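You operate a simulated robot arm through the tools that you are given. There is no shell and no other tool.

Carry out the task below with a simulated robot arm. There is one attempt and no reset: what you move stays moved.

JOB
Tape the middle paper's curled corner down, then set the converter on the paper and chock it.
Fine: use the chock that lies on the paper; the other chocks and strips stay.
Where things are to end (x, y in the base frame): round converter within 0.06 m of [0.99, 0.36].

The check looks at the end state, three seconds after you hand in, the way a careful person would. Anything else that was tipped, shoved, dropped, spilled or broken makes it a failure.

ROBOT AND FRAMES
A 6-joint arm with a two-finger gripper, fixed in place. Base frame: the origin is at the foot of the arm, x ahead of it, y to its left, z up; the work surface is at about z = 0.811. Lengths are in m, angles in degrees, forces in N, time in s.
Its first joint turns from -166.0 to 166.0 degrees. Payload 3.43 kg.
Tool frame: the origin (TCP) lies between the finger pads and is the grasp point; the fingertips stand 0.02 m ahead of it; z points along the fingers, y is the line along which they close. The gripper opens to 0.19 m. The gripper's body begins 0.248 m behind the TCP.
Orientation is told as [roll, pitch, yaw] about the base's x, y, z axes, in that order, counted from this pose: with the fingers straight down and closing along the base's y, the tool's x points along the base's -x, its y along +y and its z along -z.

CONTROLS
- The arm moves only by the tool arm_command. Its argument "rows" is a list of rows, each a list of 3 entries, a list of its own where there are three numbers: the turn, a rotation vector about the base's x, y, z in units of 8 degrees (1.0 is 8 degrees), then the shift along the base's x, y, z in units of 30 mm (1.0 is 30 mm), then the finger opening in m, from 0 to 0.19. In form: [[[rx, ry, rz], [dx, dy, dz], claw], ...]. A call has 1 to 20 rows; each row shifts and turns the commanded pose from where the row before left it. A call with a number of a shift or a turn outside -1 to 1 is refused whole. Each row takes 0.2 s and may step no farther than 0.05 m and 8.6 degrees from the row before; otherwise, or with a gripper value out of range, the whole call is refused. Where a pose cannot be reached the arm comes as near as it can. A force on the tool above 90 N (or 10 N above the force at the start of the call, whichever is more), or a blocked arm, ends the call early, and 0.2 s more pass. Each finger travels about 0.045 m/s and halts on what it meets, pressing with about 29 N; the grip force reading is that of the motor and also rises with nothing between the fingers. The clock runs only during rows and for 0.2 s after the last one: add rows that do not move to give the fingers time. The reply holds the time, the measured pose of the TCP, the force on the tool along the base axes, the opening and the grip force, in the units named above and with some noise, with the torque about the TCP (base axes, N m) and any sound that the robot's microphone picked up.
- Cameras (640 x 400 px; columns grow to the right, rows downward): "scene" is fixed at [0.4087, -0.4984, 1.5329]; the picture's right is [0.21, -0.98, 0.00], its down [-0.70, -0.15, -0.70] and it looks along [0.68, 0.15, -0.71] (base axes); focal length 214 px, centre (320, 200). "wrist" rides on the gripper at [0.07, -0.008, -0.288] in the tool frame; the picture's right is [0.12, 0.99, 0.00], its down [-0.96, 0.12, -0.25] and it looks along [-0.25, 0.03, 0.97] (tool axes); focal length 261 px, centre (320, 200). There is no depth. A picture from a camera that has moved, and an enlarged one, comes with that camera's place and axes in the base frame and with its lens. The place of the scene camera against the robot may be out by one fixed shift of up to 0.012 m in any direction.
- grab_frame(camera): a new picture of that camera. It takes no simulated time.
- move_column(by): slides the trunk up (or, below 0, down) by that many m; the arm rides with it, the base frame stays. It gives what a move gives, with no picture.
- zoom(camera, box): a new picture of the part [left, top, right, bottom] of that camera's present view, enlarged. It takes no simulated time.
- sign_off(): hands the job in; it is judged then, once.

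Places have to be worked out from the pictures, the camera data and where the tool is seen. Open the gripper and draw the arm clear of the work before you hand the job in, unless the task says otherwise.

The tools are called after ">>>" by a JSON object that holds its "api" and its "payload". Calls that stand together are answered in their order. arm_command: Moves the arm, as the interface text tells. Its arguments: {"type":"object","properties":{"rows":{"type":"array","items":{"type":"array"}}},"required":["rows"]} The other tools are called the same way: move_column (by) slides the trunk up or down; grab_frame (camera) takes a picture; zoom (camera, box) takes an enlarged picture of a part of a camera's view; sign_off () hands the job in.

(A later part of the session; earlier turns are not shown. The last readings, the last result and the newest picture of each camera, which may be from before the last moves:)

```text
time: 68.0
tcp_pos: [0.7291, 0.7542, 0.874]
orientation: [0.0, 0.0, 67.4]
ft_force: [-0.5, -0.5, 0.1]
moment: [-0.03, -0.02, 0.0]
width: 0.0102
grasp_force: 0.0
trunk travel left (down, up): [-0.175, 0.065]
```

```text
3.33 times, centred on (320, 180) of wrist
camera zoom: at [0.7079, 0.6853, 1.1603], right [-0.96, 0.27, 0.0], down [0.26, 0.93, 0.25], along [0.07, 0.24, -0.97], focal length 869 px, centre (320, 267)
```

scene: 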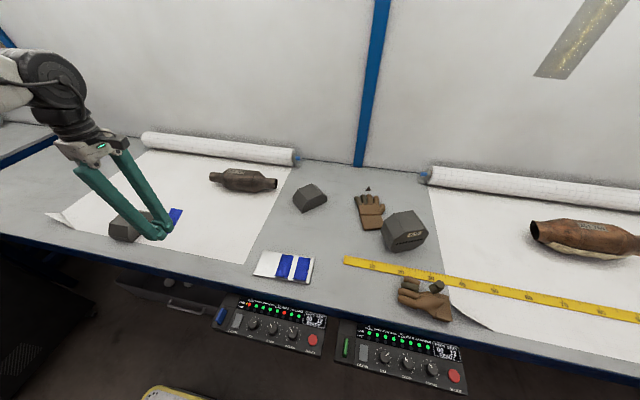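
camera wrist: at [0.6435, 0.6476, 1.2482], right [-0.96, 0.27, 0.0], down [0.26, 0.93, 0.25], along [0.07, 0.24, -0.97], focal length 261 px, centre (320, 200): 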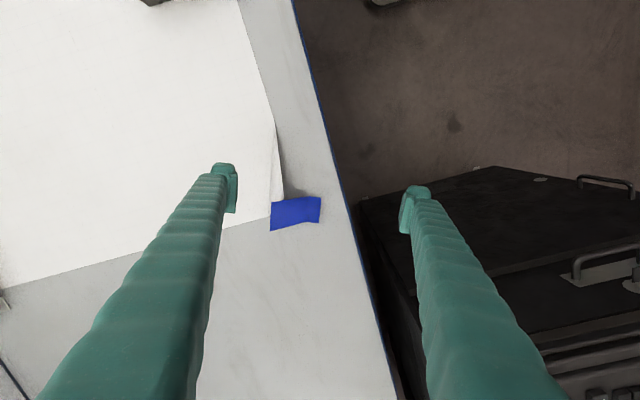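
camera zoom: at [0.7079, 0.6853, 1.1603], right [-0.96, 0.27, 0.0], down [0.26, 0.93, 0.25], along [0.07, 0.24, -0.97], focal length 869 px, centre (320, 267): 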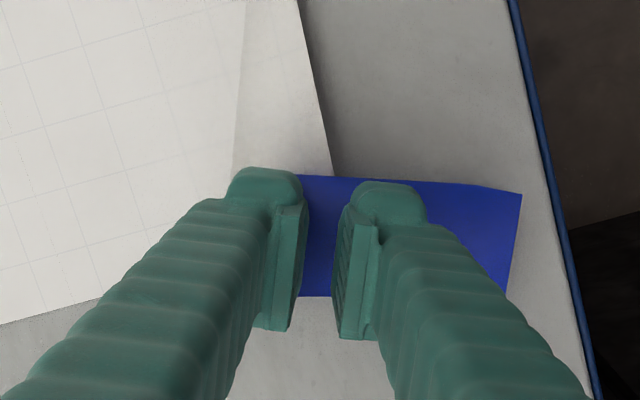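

The tape slid outward about 3 cm as it came down; it would now lie from about 42 mm outside to 38 mm inside the corner tip, still centred on it. I keep lowering in small steps.

>>> {"api": "arm_command", "payload": {"rows": [[[0, 0, 0], [0, 0, -0.3], 0.01], [[0, 0, 0], [0, 0, -0.3], 0.01], [[0, 0, 0], [0, 0, 0], 0.01]]}}

>>> {"api": "zoom", "payload": {"camera": "scene", "box": [20, 180, 104, 240]}}

>>> {"api": "zoom", "payload": {"camera": "wrist", "box": [240, 120, 400, 240]}}

```text
time: 68.8
tcp_pos: [0.7286, 0.7524, 0.8558]
orientation: [0.1, -0.1, 67.4]
ft_force: [0.0, 0.3, 0.5]
moment: [0.0, 0.0, 0.0]
width: 0.01
grasp_force: 0.0
trunk travel left (down, up): [-0.175, 0.065]
```

```text
6.67 times, centred on (62, 210) of scene
camera zoom: at [0.4087, -0.4984, 1.5329], right [0.21, -0.98, 0.0], down [-0.7, -0.15, -0.7], along [0.68, 0.15, -0.71], focal length 1430 px, centre (2040, 133)
```

zoom: 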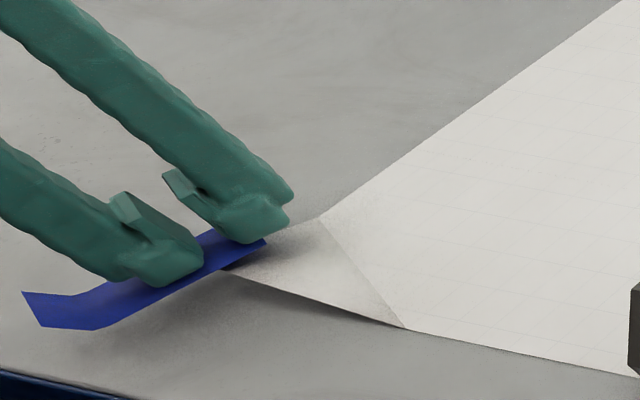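

```text
3.33 times, centred on (320, 180) of wrist
camera zoom: at [0.7082, 0.6849, 1.1427], right [-0.96, 0.27, 0.0], down [0.26, 0.93, 0.25], along [0.07, 0.24, -0.97], focal length 869 px, centre (320, 267)
```

zoom: 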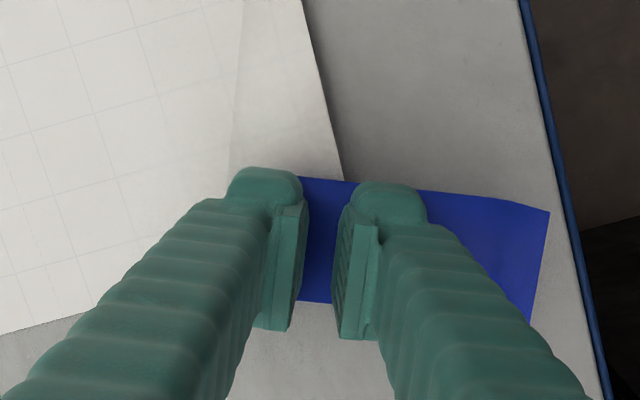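

The tape keeps creeping outward, so it will need re-gripping. I press it flat so that the tab stands up for a clean pinch.

>>> {"api": "arm_command", "payload": {"rows": [[[0, 0, 0], [0, 0, -0.25], 0.01], [[0, 0, 0], [0, 0, -0.25], 0.01], [[0, 0, 0], [0, 0, -0.2], 0.01], [[0, 0, 0], [0, 0, 0], 0.01]]}}

>>> {"api": "zoom", "payload": {"camera": "scene", "box": [20, 180, 104, 240]}}

>>> {"api": "zoom", "payload": {"camera": "wrist", "box": [240, 120, 400, 240]}}

```text
time: 69.8
tcp_pos: [0.728, 0.7536, 0.8359]
orientation: [0.0, 0.0, 67.4]
ft_force: [-0.1, -0.2, -0.1]
moment: [-0.02, 0.03, -0.03]
width: 0.01
grasp_force: 0.0
trunk travel left (down, up): [-0.175, 0.065]
```

```text
6.67 times, centred on (62, 210) of scene
camera zoom: at [0.4087, -0.4984, 1.5329], right [0.21, -0.98, 0.0], down [-0.7, -0.15, -0.7], along [0.68, 0.15, -0.71], focal length 1430 px, centre (2040, 133)
```

zoom: 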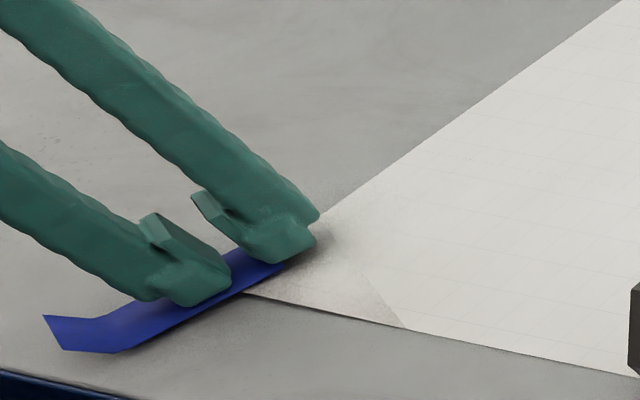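

```text
3.33 times, centred on (320, 180) of wrist
camera zoom: at [0.708, 0.685, 1.1233], right [-0.96, 0.27, 0.0], down [0.26, 0.93, 0.25], along [0.07, 0.24, -0.97], focal length 869 px, centre (320, 267)
```

zoom: 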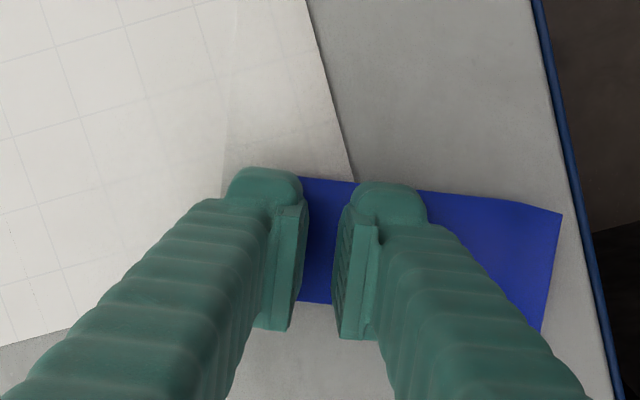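

Still no force, with the tape ~4 mm above the bench. I go on to firm contact and hold it for over a second to let it bond.

>>> {"api": "arm_command", "payload": {"rows": [[[0, 0, 0], [0, 0, -0.1], 0.01], [[0, 0, 0], [0, 0, -0.07], 0.01], [[0, 0, 0], [0, 0, 0], 0.01]]}}

>>> {"api": "arm_command", "payload": {"rows": [[[0, 0, 0], [0, 0, -0.05], 0.01], [[0, 0, 0], [0, 0, 0], 0.01], [[0, 0, 0], [0, 0, 0], 0.01]]}}

```text
time: 70.6
tcp_pos: [0.7272, 0.7526, 0.8312]
orientation: [0.0, 0.0, 67.4]
ft_force: [-0.2, 0.5, 1.1]
moment: [-0.02, 0.0, -0.02]
width: 0.0103
grasp_force: 0.1
trunk travel left (down, up): [-0.175, 0.065]
```

```text
time: 71.4
tcp_pos: [0.7278, 0.7528, 0.831]
orientation: [0.0, 0.0, 67.4]
ft_force: [0.5, 0.1, 15.0]
moment: [-0.04, 0.02, -0.01]
width: 0.0098
grasp_force: 0.0
trunk travel left (down, up): [-0.175, 0.065]
```

15 N now. I increase to about 40 N and hold for two seconds.

>>> {"api": "arm_command", "payload": {"rows": [[[0, 0, 0], [0, 0, -0.06], 0.01], [[0, 0, 0], [0, 0, 0], 0.01], [[0, 0, 0], [0, 0, 0], 0.01], [[0, 0, 0], [0, 0, 0], 0.01], [[0, 0, 0], [0, 0, 0], 0.01], [[0, 0, 0], [0, 0, 0], 0.01], [[0, 0, 0], [0, 0, 0], 0.01], [[0, 0, 0], [0, 0, 0], 0.01], [[0, 0, 0], [0, 0, 0], 0.01], [[0, 0, 0], [0, 0, 0], 0.01]]}}

>>> {"api": "arm_command", "payload": {"rows": [[[0, 0, 0], [0, 0, 0.15], 0.01], [[0, 0, 0], [0, 0, 0.15], 0.01], [[0, 0, 0], [0, 0, 0.2], 0.01], [[0, 0, 0], [0, 0, 0.3], 0.01], [[0, 0, 0], [0, 0, 0], 0.01]]}}

>>> {"api": "zoom", "payload": {"camera": "scene", "box": [20, 180, 104, 240]}}

>>> {"api": "zoom", "payload": {"camera": "wrist", "box": [240, 120, 400, 240]}}

```text
time: 73.6
tcp_pos: [0.7265, 0.7537, 0.8316]
orientation: [0.0, -0.2, 67.3]
ft_force: [3.6, 7.3, 56.1]
moment: [0.03, 0.05, -0.07]
width: 0.0103
grasp_force: 0.0
trunk travel left (down, up): [-0.175, 0.065]
```

```text
time: 74.8
tcp_pos: [0.7297, 0.7517, 0.8521]
orientation: [-0.1, 0.2, 67.4]
ft_force: [0.6, -0.5, -0.2]
moment: [0.01, -0.01, -0.02]
width: 0.01
grasp_force: 0.0
trunk travel left (down, up): [-0.175, 0.065]
```

```text
6.67 times, centred on (62, 210) of scene
camera zoom: at [0.4087, -0.4984, 1.5329], right [0.21, -0.98, 0.0], down [-0.7, -0.15, -0.7], along [0.68, 0.15, -0.71], focal length 1430 px, centre (2040, 133)
```

zoom: 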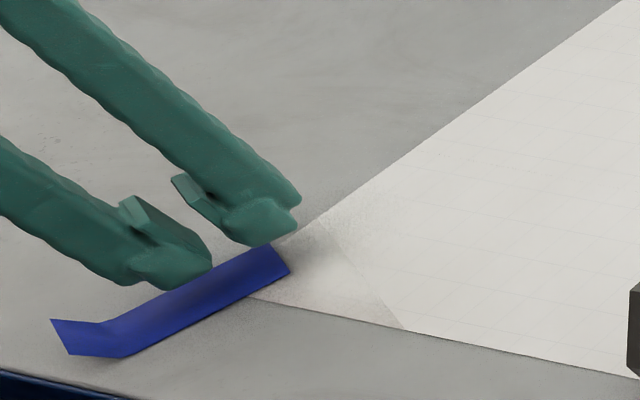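

```text
3.33 times, centred on (320, 180) of wrist
camera zoom: at [0.7091, 0.6846, 1.1383], right [-0.96, 0.27, 0.0], down [0.26, 0.93, 0.25], along [0.07, 0.24, -0.97], focal length 869 px, centre (320, 267)
```

zoom: 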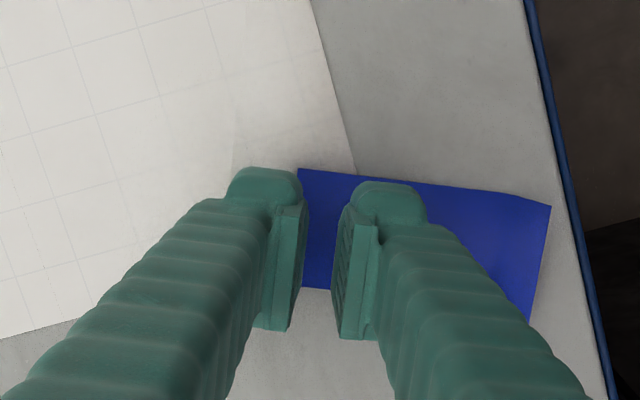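

The tape lies flat and the flap is down with the fingers lifted off. I rise straight up, wait about two seconds and check whether it stays.

>>> {"api": "arm_command", "payload": {"rows": [[[0, 0, 0], [0, 0, 0.5], 0.01], [[0, 0, 0], [0, 0, 0.8], 0.01], [[0, 0, 0], [0, 0, 0.8], 0.01], [[0, 0, 0], [0, 0, 0], 0.01], [[0, 0, 0], [0, 0, 0], 0.01], [[0, 0, 0], [0, 0, 0], 0.01], [[0, 0, 0], [0, 0, 0], 0.01], [[0, 0, 0], [0, 0, 0], 0.01], [[0, 0, 0], [0, 0, 0], 0.01], [[0, 0, 0], [0, 0, 0], 0.01], [[0, 0, 0], [0, 0, 0], 0.01]]}}

>>> {"api": "zoom", "payload": {"camera": "scene", "box": [20, 180, 104, 240]}}

>>> {"api": "zoom", "payload": {"camera": "wrist", "box": [240, 120, 400, 240]}}

```text
time: 77.2
tcp_pos: [0.729, 0.7543, 0.9146]
orientation: [0.0, 0.1, 67.4]
ft_force: [0.8, 0.4, 0.3]
moment: [-0.04, 0.03, 0.03]
width: 0.0103
grasp_force: 0.1
trunk travel left (down, up): [-0.175, 0.065]
```

```text
6.67 times, centred on (62, 210) of scene
camera zoom: at [0.4087, -0.4984, 1.5329], right [0.21, -0.98, 0.0], down [-0.7, -0.15, -0.7], along [0.68, 0.15, -0.71], focal length 1430 px, centre (2040, 133)
```

zoom: 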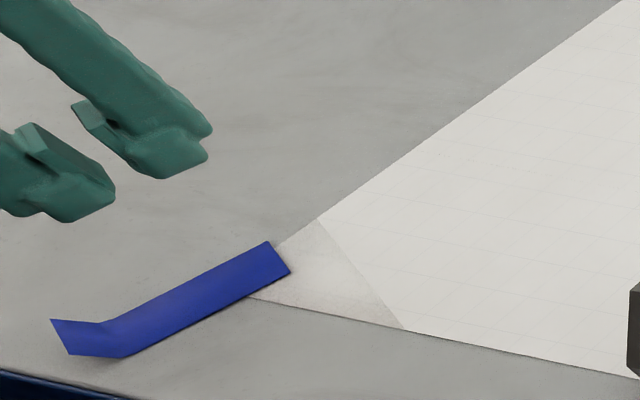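

```text
3.33 times, centred on (320, 180) of wrist
camera zoom: at [0.7096, 0.6852, 1.2013], right [-0.96, 0.27, 0.0], down [0.26, 0.93, 0.25], along [0.07, 0.24, -0.97], focal length 869 px, centre (320, 267)
```

zoom: 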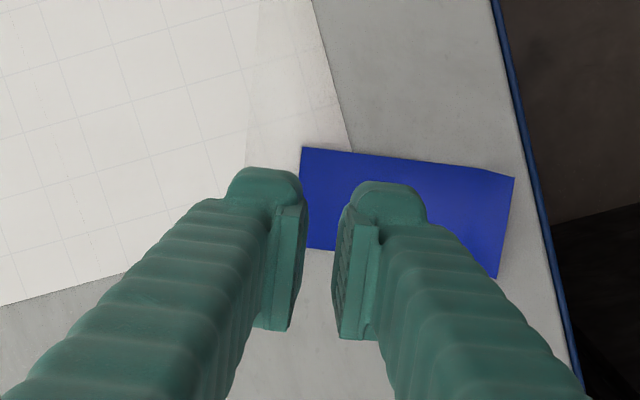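

The tape now holds the corner flat, from about 50 mm outside to 31 mm inside the corner tip, so I leave it alone. I rise, turn the tool to yaw 90° and travel toward the converter for a look.

>>> {"api": "arm_command", "payload": {"rows": [[[0, 0, 0], [0, 0, 1], 0.01], [[0, 0, 0], [0, 0, 1], 0.01], [[0, 0, 0], [0, 0, 1], 0.05], [[0, 0, 0], [0, 0, 1], 0.1], [[0, 0, 0], [0, 0, 1], 0.15], [[0, 0, 0.94], [0.5, -1, 0], 0.19], [[0, 0, 0.94], [0.5, -1, 0], 0.19], [[0, 0, 0.94], [0.5, -1, 0], 0.19], [[0, 0, 0], [0.5, -1, 0], 0.19], [[0, 0, 0], [0.5, -1, 0], 0.19], [[0, 0, 0], [0.5, -1, 0], 0.19], [[0, 0, 0], [0.5, -1, 0], 0.19], [[0, 0, 0], [0.5, -1, 0], 0.19], [[0, 0, 0], [0.5, -1, 0], 0.19], [[0, 0, 0], [0.5, -1, 0], 0.19], [[0, 0, 0], [0.5, -1, 0], 0.19], [[0, 0, 0], [0.5, -1, 0], 0.19], [[0, 0, 0], [0, 0, 0], 0.19]]}}

>>> {"api": "grab_frame", "payload": {"camera": "wrist"}}

>>> {"api": "grab_frame", "payload": {"camera": "scene"}}

>>> {"api": "zoom", "payload": {"camera": "scene", "box": [20, 180, 104, 240]}}

```text
time: 81.0
tcp_pos: [0.9086, 0.3897, 1.0648]
orientation: [0.1, 0.1, 90.1]
ft_force: [0.9, -0.1, 1.1]
moment: [0.05, 0.0, 0.0]
width: 0.19
grasp_force: 0.1
trunk travel left (down, up): [-0.175, 0.065]
```

```text
taken
camera wrist: at [0.9157, 0.3208, 1.351], right [-0.99, -0.12, 0.0], down [-0.12, 0.96, 0.25], along [-0.03, 0.25, -0.97], focal length 261 px, centre (320, 200)
```

wrist: 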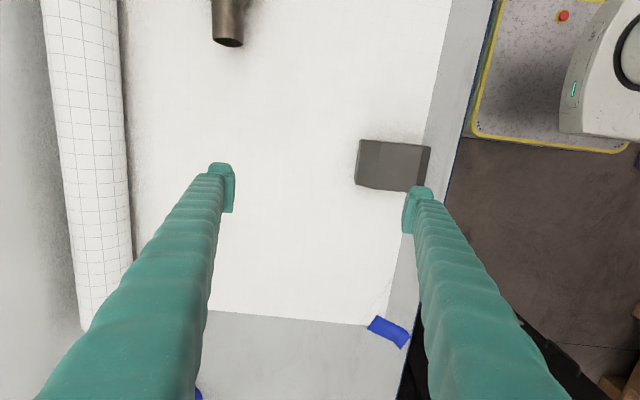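

```text
taken
```

scene: 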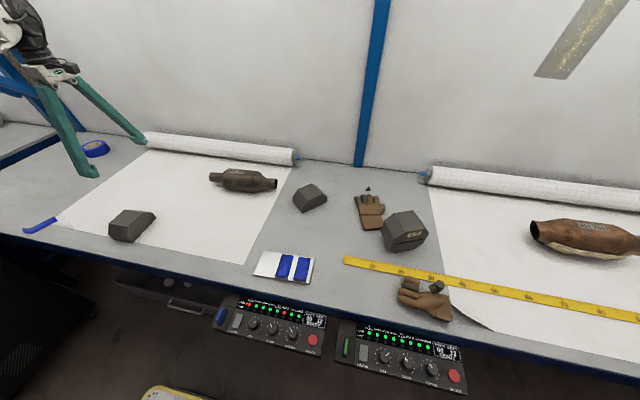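

```text
6.67 times, centred on (62, 210) of scene
camera zoom: at [0.4087, -0.4984, 1.5329], right [0.21, -0.98, 0.0], down [-0.7, -0.15, -0.7], along [0.68, 0.15, -0.71], focal length 1430 px, centre (2040, 133)
```

zoom: 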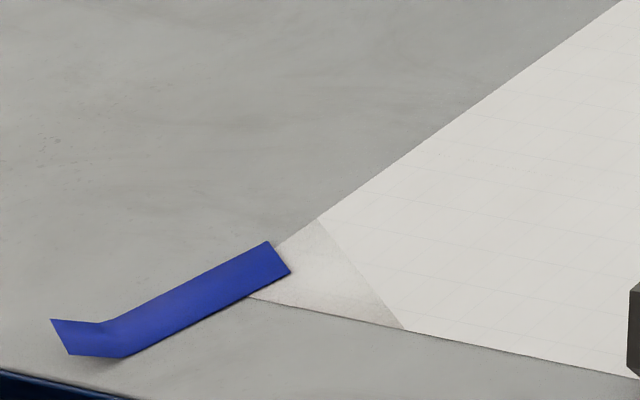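

The tape still holds. I take enlarged views of the chock from here before going on to the converter.

>>> {"api": "zoom", "payload": {"camera": "wrist", "box": [330, 110, 450, 210]}}

>>> {"api": "zoom", "payload": {"camera": "scene", "box": [95, 190, 175, 250]}}

>>> {"api": "zoom", "payload": {"camera": "scene", "box": [200, 155, 280, 205]}}

```text
4.00 times, centred on (390, 160) of wrist
camera zoom: at [0.9157, 0.3208, 1.351], right [-0.99, -0.12, 0.0], down [-0.12, 0.96, 0.25], along [-0.03, 0.25, -0.97], focal length 1043 px, centre (40, 360)
```

zoom: 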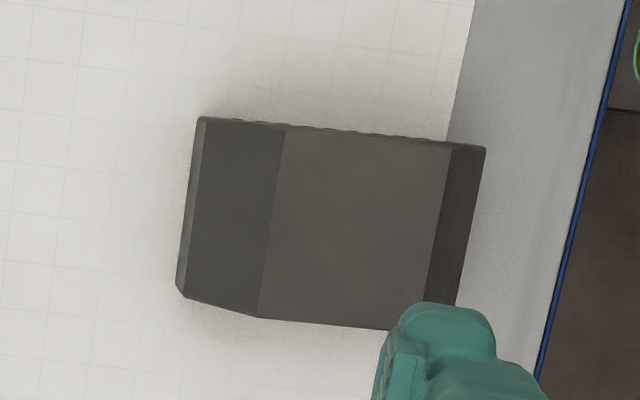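

```text
6.67 times, centred on (135, 220) of scene
camera zoom: at [0.4087, -0.4984, 1.5329], right [0.21, -0.98, 0.0], down [-0.7, -0.15, -0.7], along [0.68, 0.15, -0.71], focal length 1430 px, centre (1553, 67)
```

zoom: 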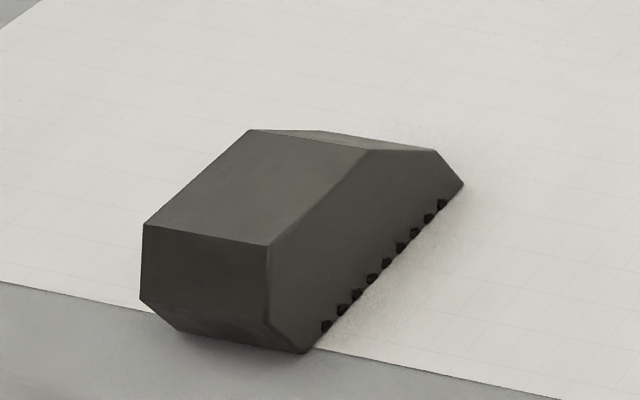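

```text
8.00 times, centred on (240, 180) of scene
camera zoom: at [0.4087, -0.4984, 1.5329], right [0.21, -0.98, 0.0], down [-0.7, -0.15, -0.7], along [0.68, 0.15, -0.71], focal length 1716 px, centre (960, 360)
```

zoom: 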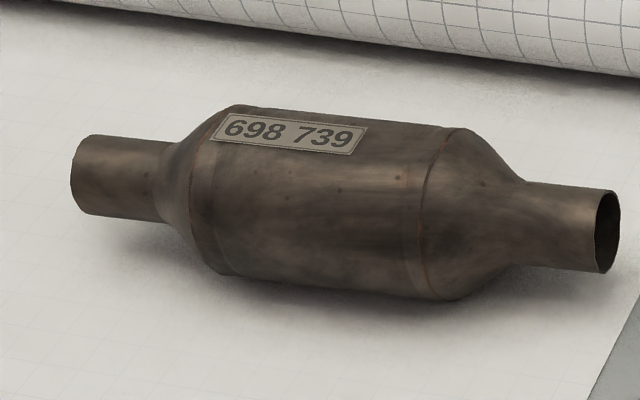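

The chock is a symmetric block about 131 × 81 × 70 mm centred near (0.769, 0.364), with its chamfered end facing +x. The converter's body is about 10 cm in diameter, centre near (1.097, 0.035), and its axis is within 3° of y. I move above the converter with the gripper across its axis.

>>> {"api": "arm_command", "payload": {"rows": [[[0, 0, 0.36], [0.52, -0.986, 0], 0.19], [[0, 0, 0], [0.52, -0.986, 0], 0.19], [[0, 0, 0], [0.52, -0.986, 0], 0.19], [[0, 0, 0], [0.52, -0.986, 0], 0.19], [[0, 0, 0], [0.52, -0.986, 0], 0.19], [[0, 0, 0], [0.52, -0.986, 0], 0.19], [[0, 0, 0], [0.52, -0.986, 0], 0.19], [[0, 0, 0], [0.52, -0.986, 0], 0.19], [[0, 0, 0], [0.52, -0.986, 0], 0.19], [[0, 0, 0], [0.52, -0.986, 0], 0.19], [[0, 0, 0], [0.52, -0.986, 0], 0.19], [[0, 0, 0], [0.52, -0.986, 0], 0.19], [[0, 0, 0], [0, 0, 0], 0.19], [[0, 0, 0], [0, 0, 0], 0.19]]}}

>>> {"api": "grab_frame", "payload": {"camera": "wrist"}}

>>> {"api": "grab_frame", "payload": {"camera": "scene"}}

```text
time: 84.0
tcp_pos: [1.0798, 0.038, 1.0601]
orientation: [-0.1, 0.0, 93.0]
ft_force: [0.7, 0.3, 0.6]
moment: [0.01, 0.0, 0.0]
width: 0.1898
grasp_force: 0.1
out of reach, approached as far as the arm can: row 11, 12
trunk travel left (down, up): [-0.175, 0.065]
```

```text
taken
camera wrist: at [1.0899, -0.0325, 1.3461], right [-0.99, -0.17, 0.0], down [-0.16, 0.96, 0.25], along [-0.04, 0.24, -0.97], focal length 261 px, centre (320, 200)
```

wrist: 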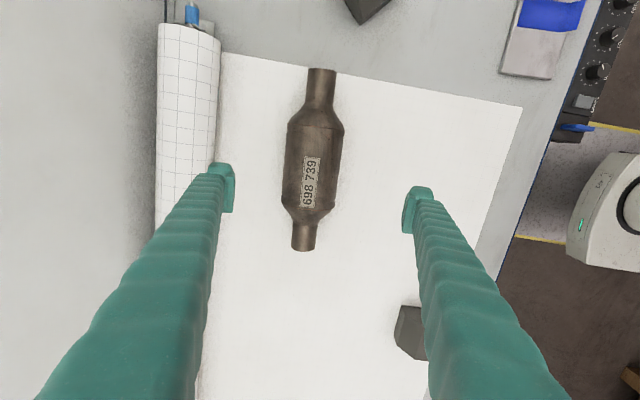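

```text
taken
```

scene: 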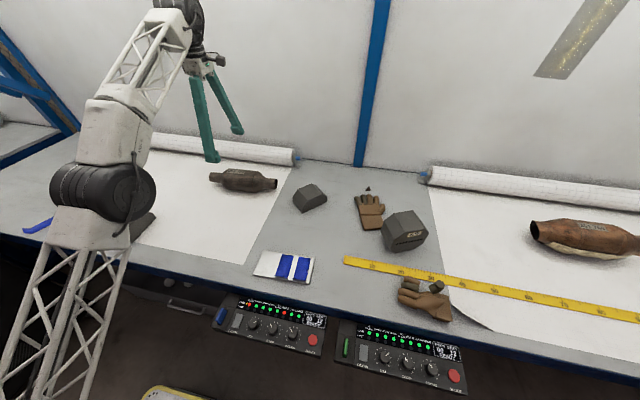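

Reach at this height ends at about 1.08 m, but the arm straightens less at lower heights. I zoom in on the converter to fix its position.

>>> {"api": "zoom", "payload": {"camera": "wrist", "box": [240, 60, 400, 260]}}

```text
2.00 times, centred on (320, 160) of wrist
camera zoom: at [1.0899, -0.0325, 1.3461], right [-0.99, -0.17, 0.0], down [-0.16, 0.96, 0.25], along [-0.04, 0.24, -0.97], focal length 521 px, centre (320, 280)
```

zoom: 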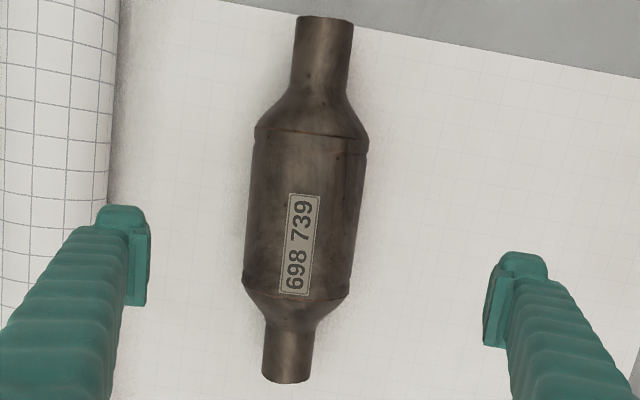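

The converter's body centre is (1.095, 0.026), radius 0.05, axis height about 0.861. I descend partway with the fingers wide open and see where the arm settles.

>>> {"api": "arm_command", "payload": {"rows": [[[0, 0, 0], [0, -0.1, -0.8], 0.19], [[0, 0, 0], [0, -0.1, -0.8], 0.19], [[0, 0, 0], [0, -0.1, -0.8], 0.19], [[0, 0, 0], [0, -0.1, -0.8], 0.19], [[0, 0, 0], [0, 0, -0.8], 0.19], [[0, 0, 0], [0, 0, 0], 0.19], [[0, 0, 0], [0, 0, 0], 0.19]]}}

>>> {"api": "zoom", "payload": {"camera": "wrist", "box": [200, 60, 440, 260]}}

```text
time: 85.6
tcp_pos: [1.0823, 0.0241, 0.9407]
orientation: [0.0, 0.1, 92.8]
ft_force: [-0.3, 0.0, -0.3]
moment: [0.01, 0.03, 0.0]
width: 0.19
grasp_force: 0.0
trunk travel left (down, up): [-0.175, 0.065]
```

```text
2.00 times, centred on (320, 160) of wrist
camera zoom: at [1.0922, -0.0454, 1.2268], right [-0.99, -0.17, 0.0], down [-0.16, 0.96, 0.25], along [-0.04, 0.24, -0.97], focal length 521 px, centre (320, 280)
```

zoom: 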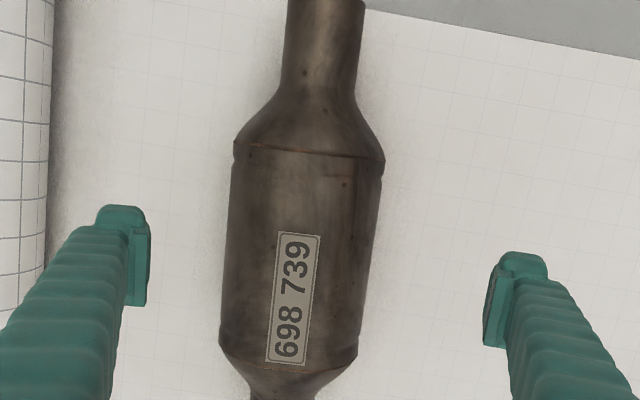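

The commanded pose settled at x 1.082. I step 13 mm further out to test reach at this lower height.

>>> {"api": "arm_command", "payload": {"rows": [[[0, 0, 0], [0.22, 0, -0.3], 0.19], [[0, 0, 0], [0.22, 0, -0.3], 0.19], [[0, 0, 0], [0, 0, 0], 0.19]]}}

```text
time: 86.4
tcp_pos: [1.0944, 0.0258, 0.9235]
orientation: [0.0, -0.1, 92.8]
ft_force: [-0.1, -0.2, -0.4]
moment: [0.0, 0.02, 0.02]
width: 0.1902
grasp_force: 0.1
trunk travel left (down, up): [-0.175, 0.065]
```

Reach is fine here. I descend to the axis height with the fingers straddling the body.

>>> {"api": "arm_command", "payload": {"rows": [[[0, 0, 0], [0, 0, -0.7], 0.19], [[0, 0, 0], [0, 0, -0.7], 0.19], [[0, 0, 0], [0, 0, -0.65], 0.19], [[0, 0, 0], [0, 0, 0], 0.19]]}}

>>> {"api": "zoom", "payload": {"camera": "wrist", "box": [200, 60, 440, 260]}}

>>> {"api": "zoom", "payload": {"camera": "scene", "box": [180, 120, 300, 210]}}

```text
time: 87.4
tcp_pos: [1.0924, 0.0246, 0.86]
orientation: [-0.1, 0.0, 92.9]
ft_force: [-0.1, -0.3, -1.1]
moment: [-0.01, -0.01, 0.0]
width: 0.19
grasp_force: 0.0
trunk travel left (down, up): [-0.175, 0.065]
```

```text
2.00 times, centred on (320, 160) of wrist
camera zoom: at [1.1034, -0.0454, 1.147], right [-0.99, -0.17, 0.0], down [-0.16, 0.96, 0.25], along [-0.04, 0.24, -0.97], focal length 521 px, centre (320, 280)
```

zoom: 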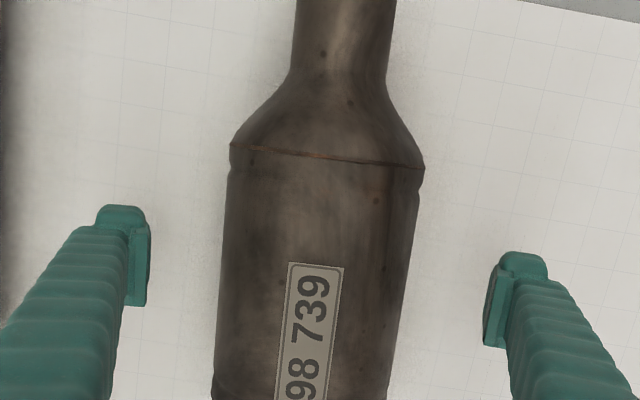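

```text
4.44 times, centred on (240, 165) of scene
camera zoom: at [0.4087, -0.4984, 1.5329], right [0.21, -0.98, 0.0], down [-0.7, -0.15, -0.7], along [0.68, 0.15, -0.71], focal length 953 px, centre (676, 356)
```

zoom: 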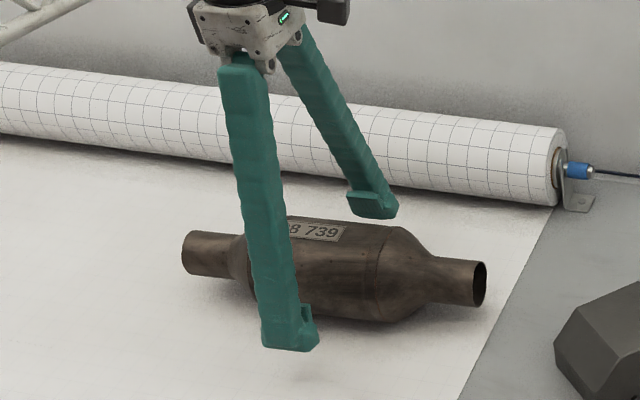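

The body sits about 3 mm toward +x of the finger midpoint. I correct that and close on the converter.

>>> {"api": "arm_command", "payload": {"rows": [[[0, 0, 0], [0.09, 0, 0], 0.15], [[0, 0, 0], [0, 0, 0], 0.12], [[0, 0, 0], [0, 0, 0], 0.11], [[0, 0, 0], [0, 0, 0], 0.105], [[0, 0, 0], [0, 0, 0], 0.105], [[0, 0, 0], [0, 0, 0], 0.105]]}}

>>> {"api": "zoom", "payload": {"camera": "wrist", "box": [200, 60, 440, 260]}}

```text
time: 88.8
tcp_pos: [1.0948, 0.0242, 0.8608]
orientation: [0.1, 0.0, 92.9]
ft_force: [0.3, 1.1, 0.3]
moment: [0.01, 0.02, -0.01]
width: 0.1055
grasp_force: 0.3
trunk travel left (down, up): [-0.175, 0.065]
```

```text
2.00 times, centred on (320, 160) of wrist
camera zoom: at [1.106, -0.0457, 1.1476], right [-0.99, -0.17, 0.0], down [-0.16, 0.96, 0.25], along [-0.04, 0.24, -0.97], focal length 521 px, centre (320, 280)
```

zoom: 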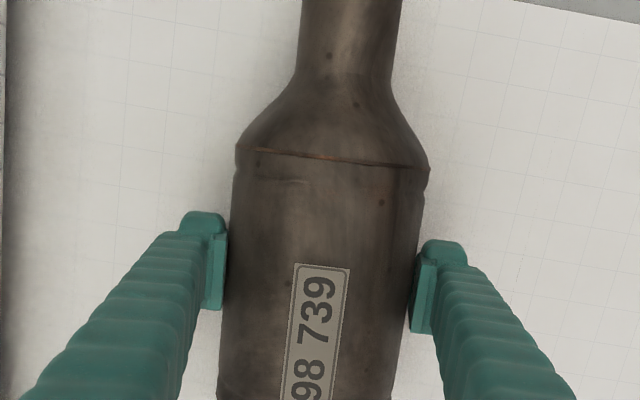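

The pads are just short of the body and well centred. I close fully with time to build grip force.

>>> {"api": "arm_command", "payload": {"rows": [[[0, 0, 0], [0, 0, 0], 0.09], [[0, 0, 0], [0, 0, 0], 0.06], [[0, 0, 0], [0, 0, 0], 0.0], [[0, 0, 0], [0, 0, 0], 0.0], [[0, 0, 0], [0, 0, 0], 0.0]]}}

>>> {"api": "zoom", "payload": {"camera": "wrist", "box": [200, 60, 440, 260]}}

```text
time: 90.0
tcp_pos: [1.0951, 0.0237, 0.8601]
orientation: [0.0, 0.0, 92.7]
ft_force: [1.3, 0.2, 3.3]
moment: [0.04, 0.2, -0.01]
width: 0.1022
grasp_force: 29.4
trunk travel left (down, up): [-0.175, 0.065]
```

```text
2.00 times, centred on (320, 160) of wrist
camera zoom: at [1.1058, -0.0456, 1.1478], right [-0.99, -0.17, 0.0], down [-0.16, 0.96, 0.25], along [-0.04, 0.24, -0.97], focal length 521 px, centre (320, 280)
```

zoom: 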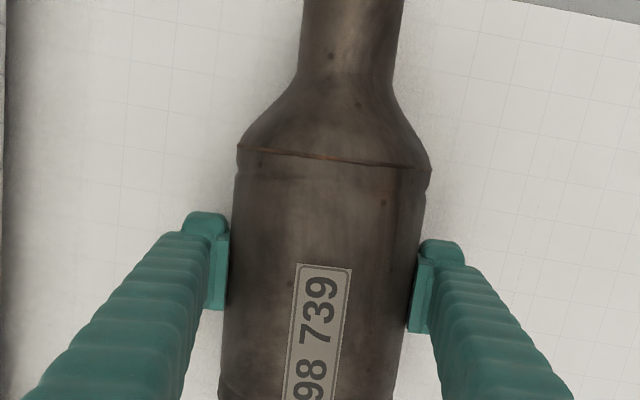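

Gripped at 102 mm with 29 N. I lift slowly by 2 cm and watch the weight on the wrist sensor.

>>> {"api": "arm_command", "payload": {"rows": [[[0, 0, 0], [0, 0, 0.15], 0.0], [[0, 0, 0], [0, 0, 0.15], 0.0], [[0, 0, 0], [0, 0, 0.2], 0.0], [[0, 0, 0], [0, 0, 0.25], 0.0], [[0, 0, 0], [0, 0, 0], 0.0]]}}

>>> {"api": "zoom", "payload": {"camera": "scene", "box": [180, 120, 300, 210]}}

```text
time: 91.2
tcp_pos: [1.0943, 0.0244, 0.8826]
orientation: [0.0, 0.0, 92.8]
ft_force: [-0.5, 0.8, -14.2]
moment: [-0.05, 0.0, 0.01]
width: 0.1018
grasp_force: 29.0
trunk travel left (down, up): [-0.175, 0.065]
```

```text
4.44 times, centred on (240, 165) of scene
camera zoom: at [0.4087, -0.4984, 1.5329], right [0.21, -0.98, 0.0], down [-0.7, -0.15, -0.7], along [0.68, 0.15, -0.71], focal length 953 px, centre (676, 356)
```

zoom: 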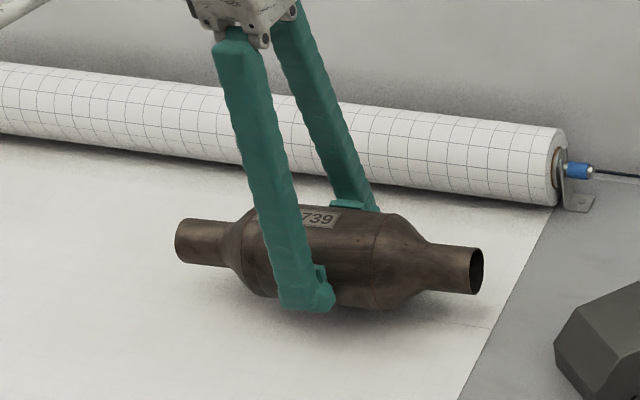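

It weighs about 1.4 kg and hangs steady. I raise it a bit more and carry it to the target while turning the axis parallel to y.

>>> {"api": "arm_command", "payload": {"rows": [[[0, 0, 0], [0, 0, 0.4], 0.0], [[0, 0, 0], [0, 0, 0.4], 0.0], [[0, 0, 0], [-0.13, 0.4, 0], 0.0], [[0, 0, -0.1], [-0.25, 0.8, 0], 0.0], [[0, 0, -0.1], [-0.25, 0.8, 0], 0.0], [[0, 0, -0.1], [-0.25, 0.8, 0], 0.0], [[0, 0, -0.06], [-0.25, 0.8, 0], 0.0], [[0, 0, 0], [-0.25, 0.8, 0], 0.0], [[0, 0, 0], [-0.25, 0.8, 0], 0.0], [[0, 0, 0], [-0.25, 0.8, 0], 0.0], [[0, 0, 0], [-0.25, 0.8, 0], 0.0], [[0, 0, 0], [-0.25, 0.8, 0], 0.0], [[0, 0, 0], [-0.25, 0.8, 0], 0.0], [[0, 0, 0], [-0.25, 0.8, 0], 0.0], [[0, 0, 0], [-0.25, 0.8, 0], 0.0], [[0, 0, 0], [-0.25, 0.8, 0], 0.0], [[0, 0, 0], [-0.1, 0.4, 0], 0.0], [[0, 0, 0], [0, 0, 0], 0.0], [[0, 0, 0], [0, 0, 0], 0.0]]}}

>>> {"api": "grab_frame", "payload": {"camera": "scene"}}

>>> {"api": "grab_frame", "payload": {"camera": "wrist"}}

```text
time: 95.2
tcp_pos: [0.9935, 0.3611, 0.9051]
orientation: [0.0, 0.0, 90.1]
ft_force: [-0.5, -0.7, -14.2]
moment: [-0.05, 0.0, -0.02]
width: 0.1018
grasp_force: 28.8
trunk travel left (down, up): [-0.175, 0.065]
```

```text
taken
```

scene: 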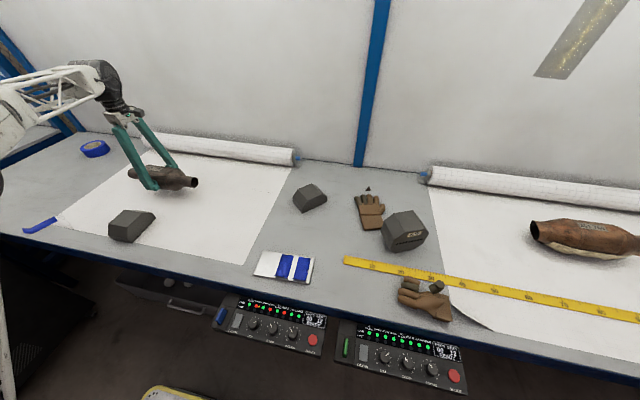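

```text
taken
camera wrist: at [1.0005, 0.2913, 1.1919], right [-0.99, -0.12, 0.0], down [-0.11, 0.96, 0.25], along [-0.03, 0.25, -0.97], focal length 261 px, centre (320, 200)
```

wrist: 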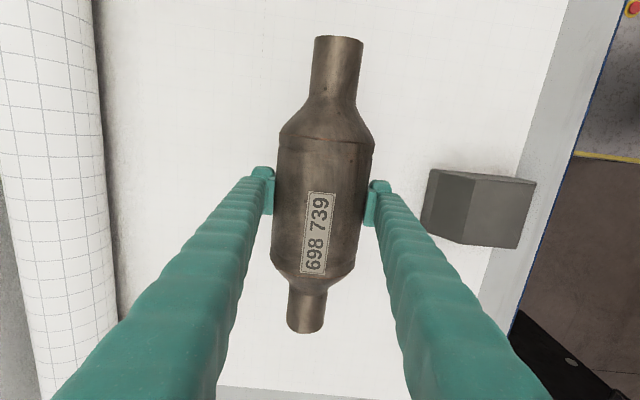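

The converter is over (0.993, 0.361). I lower it gently until the paper takes its weight.

>>> {"api": "arm_command", "payload": {"rows": [[[0, 0, 0], [-0.05, 0, -0.4], 0.0], [[0, 0, 0], [-0.05, 0, -0.4], 0.0], [[0, 0, 0], [0, 0, -0.3], 0.0], [[0, 0, 0], [0, 0, -0.2], 0.0], [[0, 0, 0], [0, 0, 0], 0.0]]}}

>>> {"api": "arm_command", "payload": {"rows": [[[0, 0, 0], [0, 0, -0.1], 0.0], [[0, 0, 0], [0, 0, 0], 0.0]]}}

```text
time: 96.4
tcp_pos: [0.9889, 0.3602, 0.8678]
orientation: [0.2, 0.0, 90.0]
ft_force: [-0.1, -1.0, -15.4]
moment: [-0.05, 0.03, -0.02]
width: 0.1017
grasp_force: 29.0
trunk travel left (down, up): [-0.175, 0.065]
```

```text
time: 97.0
tcp_pos: [0.9887, 0.3606, 0.8652]
orientation: [-0.1, 0.0, 90.0]
ft_force: [0.6, 0.3, -6.4]
moment: [0.5, 0.08, -0.05]
width: 0.1018
grasp_force: 28.8
trunk travel left (down, up): [-0.175, 0.065]
```

It's touching at its +y end with about half the weight taken. I lower a little more.

>>> {"api": "arm_command", "payload": {"rows": [[[0, 0, 0], [0, 0, -0.06], 0.0], [[0, 0, 0], [0, 0, 0], 0.0]]}}

>>> {"api": "arm_command", "payload": {"rows": [[[0, 0, 0], [0, 0, -0.05], 0.0], [[0, 0, 0], [0, 0, 0], 0.0]]}}

>>> {"api": "zoom", "payload": {"camera": "scene", "box": [100, 120, 220, 210]}}

```text
time: 97.6
tcp_pos: [0.988, 0.3608, 0.8651]
orientation: [0.0, 0.0, 89.9]
ft_force: [2.6, -0.5, 5.4]
moment: [0.29, 0.17, -0.35]
width: 0.1015
grasp_force: 28.8
trunk travel left (down, up): [-0.175, 0.065]
```

```text
time: 98.2
tcp_pos: [0.9873, 0.3607, 0.8647]
orientation: [-0.2, 0.1, 90.0]
ft_force: [2.5, -0.4, 22.6]
moment: [0.02, -0.05, -0.43]
width: 0.1017
grasp_force: 28.9
trunk travel left (down, up): [-0.175, 0.065]
```

```text
4.44 times, centred on (160, 165) of scene
camera zoom: at [0.4087, -0.4984, 1.5329], right [0.21, -0.98, 0.0], down [-0.7, -0.15, -0.7], along [0.68, 0.15, -0.71], focal length 953 px, centre (1031, 356)
```

zoom: 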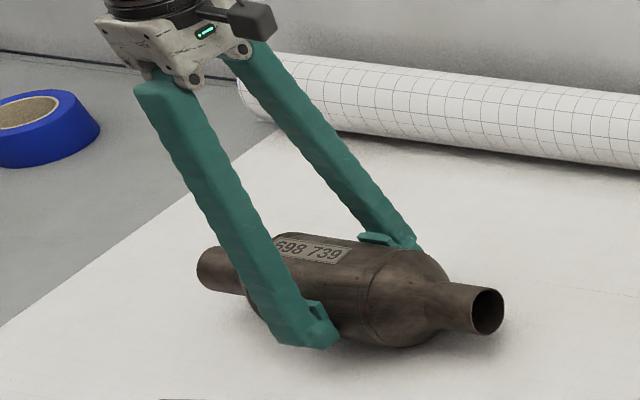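

The converter rests fully now (22 N pressing). I ease off about a millimetre and open slowly so it doesn't roll.

>>> {"api": "arm_command", "payload": {"rows": [[[0, 0, 0], [0, 0, 0.05], 0.0], [[0, 0, 0], [0, 0, 0], 0.0], [[0, 0, 0], [0, 0, 0], 0.1], [[0, 0, 0], [0, 0, 0], 0.104], [[0, 0, 0], [0, 0, 0], 0.108], [[0, 0, 0], [0, 0, 0], 0.108], [[0, 0, 0], [0, 0, 0], 0.108], [[0, 0, 0], [0, 0, 0], 0.108]]}}

>>> {"api": "zoom", "payload": {"camera": "wrist", "box": [200, 60, 440, 260]}}

>>> {"api": "zoom", "payload": {"camera": "scene", "box": [100, 120, 220, 210]}}

```text
time: 100.0
tcp_pos: [0.987, 0.3605, 0.8641]
orientation: [0.0, 0.0, 90.0]
ft_force: [-0.5, -0.5, 0.3]
moment: [-0.06, -0.01, 0.01]
width: 0.1081
grasp_force: 0.0
trunk travel left (down, up): [-0.175, 0.065]
```

```text
2.00 times, centred on (320, 160) of wrist
camera zoom: at [0.9952, 0.2899, 1.1501], right [-0.99, -0.12, 0.0], down [-0.11, 0.96, 0.25], along [-0.03, 0.25, -0.97], focal length 521 px, centre (320, 280)
```

zoom: 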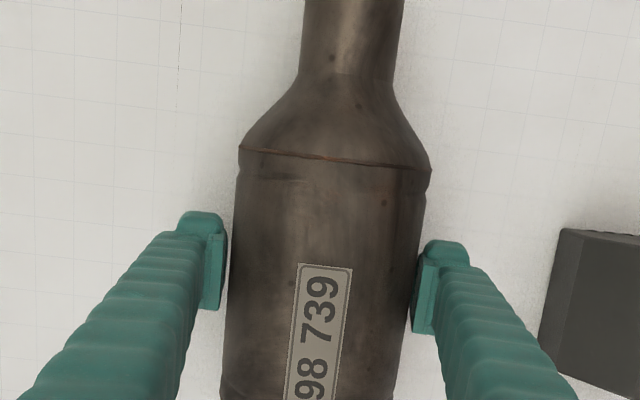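

```text
4.44 times, centred on (160, 165) of scene
camera zoom: at [0.4087, -0.4984, 1.5329], right [0.21, -0.98, 0.0], down [-0.7, -0.15, -0.7], along [0.68, 0.15, -0.71], focal length 953 px, centre (1031, 356)
```

zoom: 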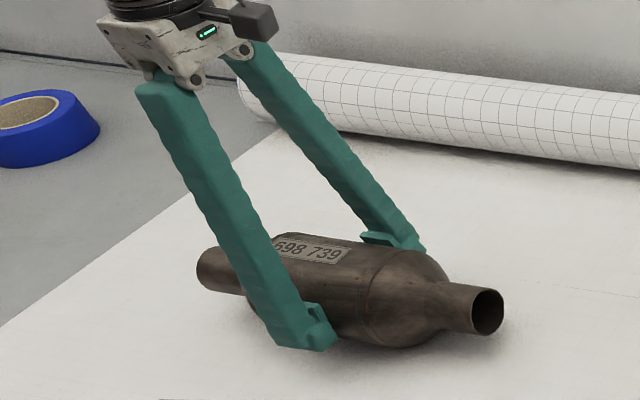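

The fingers are clear of the body and it hasn't rolled. I open wider, wait, and confirm it stays before lifting away.

>>> {"api": "arm_command", "payload": {"rows": [[[0, 0, 0], [0, 0, 0], 0.13], [[0, 0, 0], [0, 0, 0], 0.15], [[0, 0, 0], [0, 0, 0], 0.17], [[0, 0, 0], [0, 0, 0], 0.17], [[0, 0, 0], [0, 0, 0], 0.17], [[0, 0, 0], [0, 0, 0], 0.17]]}}

>>> {"api": "zoom", "payload": {"camera": "wrist", "box": [200, 60, 440, 260]}}

```text
time: 101.4
tcp_pos: [0.987, 0.36, 0.863]
orientation: [0.0, -0.1, 90.0]
ft_force: [-0.3, -0.6, 0.2]
moment: [0.01, 0.03, 0.01]
width: 0.17
grasp_force: 0.0
trunk travel left (down, up): [-0.175, 0.065]
```

```text
2.00 times, centred on (320, 160) of wrist
camera zoom: at [0.9952, 0.2899, 1.1502], right [-0.99, -0.12, 0.0], down [-0.11, 0.96, 0.25], along [-0.03, 0.25, -0.97], focal length 521 px, centre (320, 280)
```

zoom: 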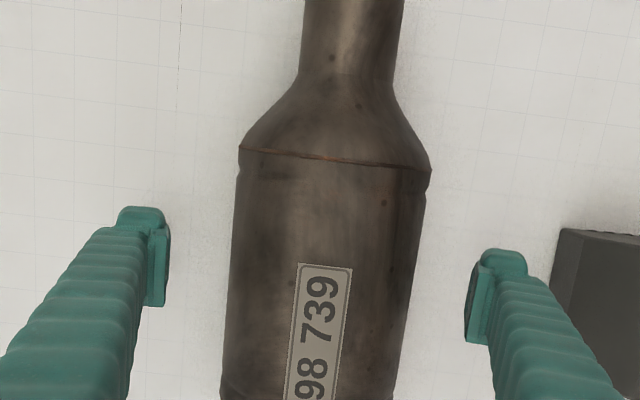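

The converter stays put. I lift straight up and take a picture to measure where it and the chock are.

>>> {"api": "arm_command", "payload": {"rows": [[[0, 0, 0], [0, 0, 0.5], 0.17], [[0, 0, 0], [0, 0, 0.9], 0.17], [[0, 0, 0], [0, 0, 0.9], 0.17], [[0, 0, 0], [0, 0, 0.9], 0.17], [[0, 0, 0], [0, 0, 0.9], 0.17], [[0, 0, 0], [0, 0, 0.9], 0.17], [[0, 0, 0], [0, 0, 0.9], 0.17], [[0, 0, 0], [-0.9, 0, 0], 0.17], [[0, 0, 0], [-0.9, 0, 0], 0.17], [[0, 0, 0], [0, 0, 0], 0.17]]}}

>>> {"api": "grab_frame", "payload": {"camera": "wrist"}}

>>> {"api": "zoom", "payload": {"camera": "scene", "box": [20, 130, 220, 255]}}

```text
time: 103.6
tcp_pos: [0.9339, 0.3605, 1.0427]
orientation: [0.0, 0.1, 90.0]
ft_force: [-0.4, 0.1, -0.7]
moment: [0.01, -0.05, -0.02]
width: 0.1705
grasp_force: 0.1
trunk travel left (down, up): [-0.175, 0.065]
```

```text
taken
camera wrist: at [0.9413, 0.2904, 1.329], right [-0.99, -0.12, 0.0], down [-0.11, 0.96, 0.25], along [-0.03, 0.25, -0.97], focal length 261 px, centre (320, 200)
```

wrist: 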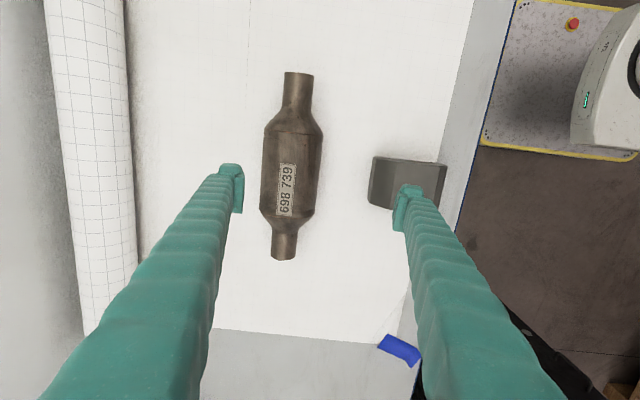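

```text
3.20 times, centred on (120, 192) of scene
camera zoom: at [0.4087, -0.4984, 1.5329], right [0.21, -0.98, 0.0], down [-0.7, -0.15, -0.7], along [0.68, 0.15, -0.71], focal length 686 px, centre (960, 224)
```

zoom: 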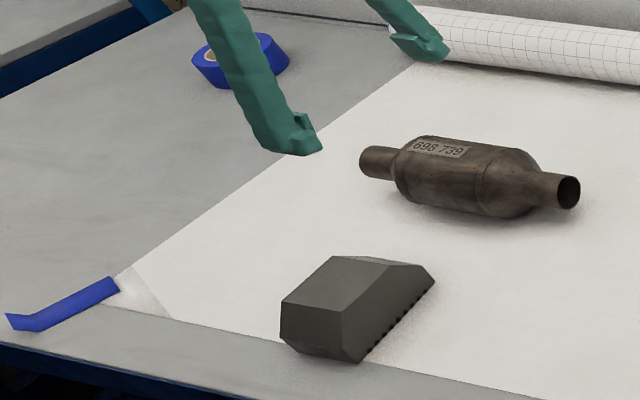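

The converter's centre is at about (0.986, 0.359) and the tape still holds. I now turn the gripper to yaw 0 and move over the chock.

>>> {"api": "arm_command", "payload": {"rows": [[[0, 0, -1], [-0.5, 0, 0], 0.17], [[0, 0, -1], [-0.5, 0, 0], 0.17], [[0, 0, -1], [-0.5, 0, 0], 0.17], [[0, 0, -1], [-0.5, 0, 0], 0.17], [[0, 0, -1], [-0.5, 0, 0], 0.17], [[0, 0, -1], [-0.5, 0, 0], 0.17], [[0, 0, -1], [-0.5, 0, 0], 0.17], [[0, 0, -1], [-0.5, 0, 0], 0.17], [[0, 0, -1], [-0.5, 0, 0], 0.17], [[0, 0, -1], [-0.5, 0, 0], 0.17], [[0, 0, -1], [-0.5, 0, 0], 0.17], [[0, 0, -0.25], [0, 0, 0], 0.17], [[0, 0, 0], [0, 0, 0], 0.17]]}}

>>> {"api": "zoom", "payload": {"camera": "wrist", "box": [200, 100, 440, 300]}}

```text
time: 106.4
tcp_pos: [0.7697, 0.36, 1.0408]
orientation: [0.1, 0.0, 0.0]
ft_force: [0.4, 0.4, 0.7]
moment: [0.04, -0.04, 0.01]
width: 0.1701
grasp_force: 0.1
trunk travel left (down, up): [-0.175, 0.065]
```

```text
2.00 times, centred on (320, 200) of wrist
camera zoom: at [0.6985, 0.3525, 1.3269], right [-0.12, 0.99, 0.0], down [0.96, 0.11, 0.25], along [0.25, 0.03, -0.97], focal length 521 px, centre (320, 200)
```

zoom: 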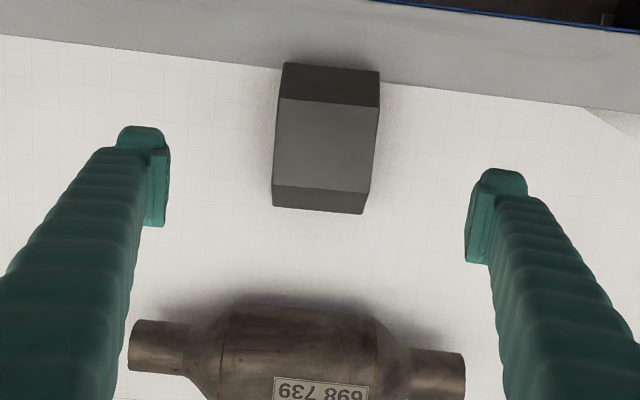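

The chock's top face centre is (0.766, 0.364), 84 mm wide in y, nearly square to the axes. I descend around it with the fingers closing along y.

>>> {"api": "arm_command", "payload": {"rows": [[[0, 0, 0], [-0.1, 0.13, -0.9], 0.17], [[0, 0, 0], [0, 0, -0.9], 0.17], [[0, 0, 0], [0, 0, -0.9], 0.17], [[0, 0, 0], [0, 0, -0.9], 0.16], [[0, 0, 0], [0, 0, -0.9], 0.15], [[0, 0, 0], [0, 0, -0.9], 0.14], [[0, 0, 0], [0, 0, -0.9], 0.14], [[0, 0, 0], [0, 0, 0], 0.14]]}}

>>> {"api": "zoom", "payload": {"camera": "wrist", "box": [200, 100, 440, 300]}}

>>> {"api": "zoom", "payload": {"camera": "scene", "box": [60, 130, 220, 255]}}

```text
time: 108.2
tcp_pos: [0.766, 0.3633, 0.8516]
orientation: [0.0, 0.1, 0.0]
ft_force: [0.3, 0.6, -0.6]
moment: [-0.02, 0.0, 0.0]
width: 0.1401
grasp_force: 0.0
trunk travel left (down, up): [-0.175, 0.065]
```

```text
2.00 times, centred on (320, 200) of wrist
camera zoom: at [0.6946, 0.3547, 1.1385], right [-0.12, 0.99, 0.0], down [0.96, 0.11, 0.25], along [0.25, 0.03, -0.97], focal length 521 px, centre (320, 200)
```

zoom: 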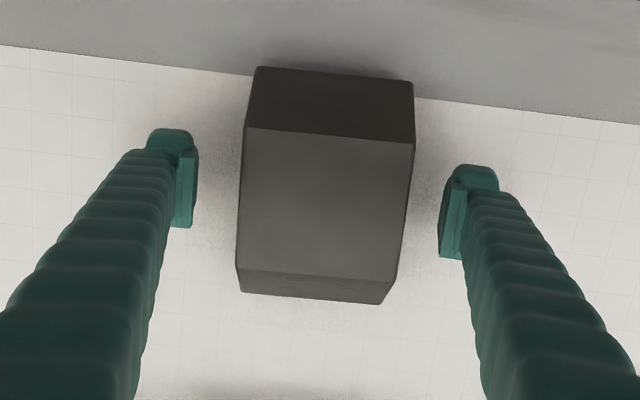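

```text
3.20 times, centred on (140, 192) of scene
camera zoom: at [0.4087, -0.4984, 1.5329], right [0.21, -0.98, 0.0], down [-0.7, -0.15, -0.7], along [0.68, 0.15, -0.71], focal length 686 px, centre (896, 224)
```

zoom: 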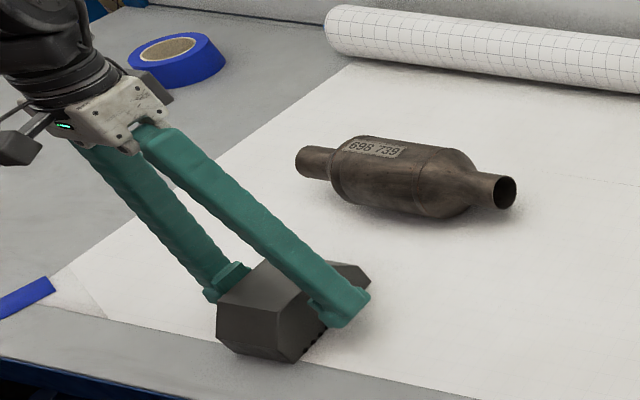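

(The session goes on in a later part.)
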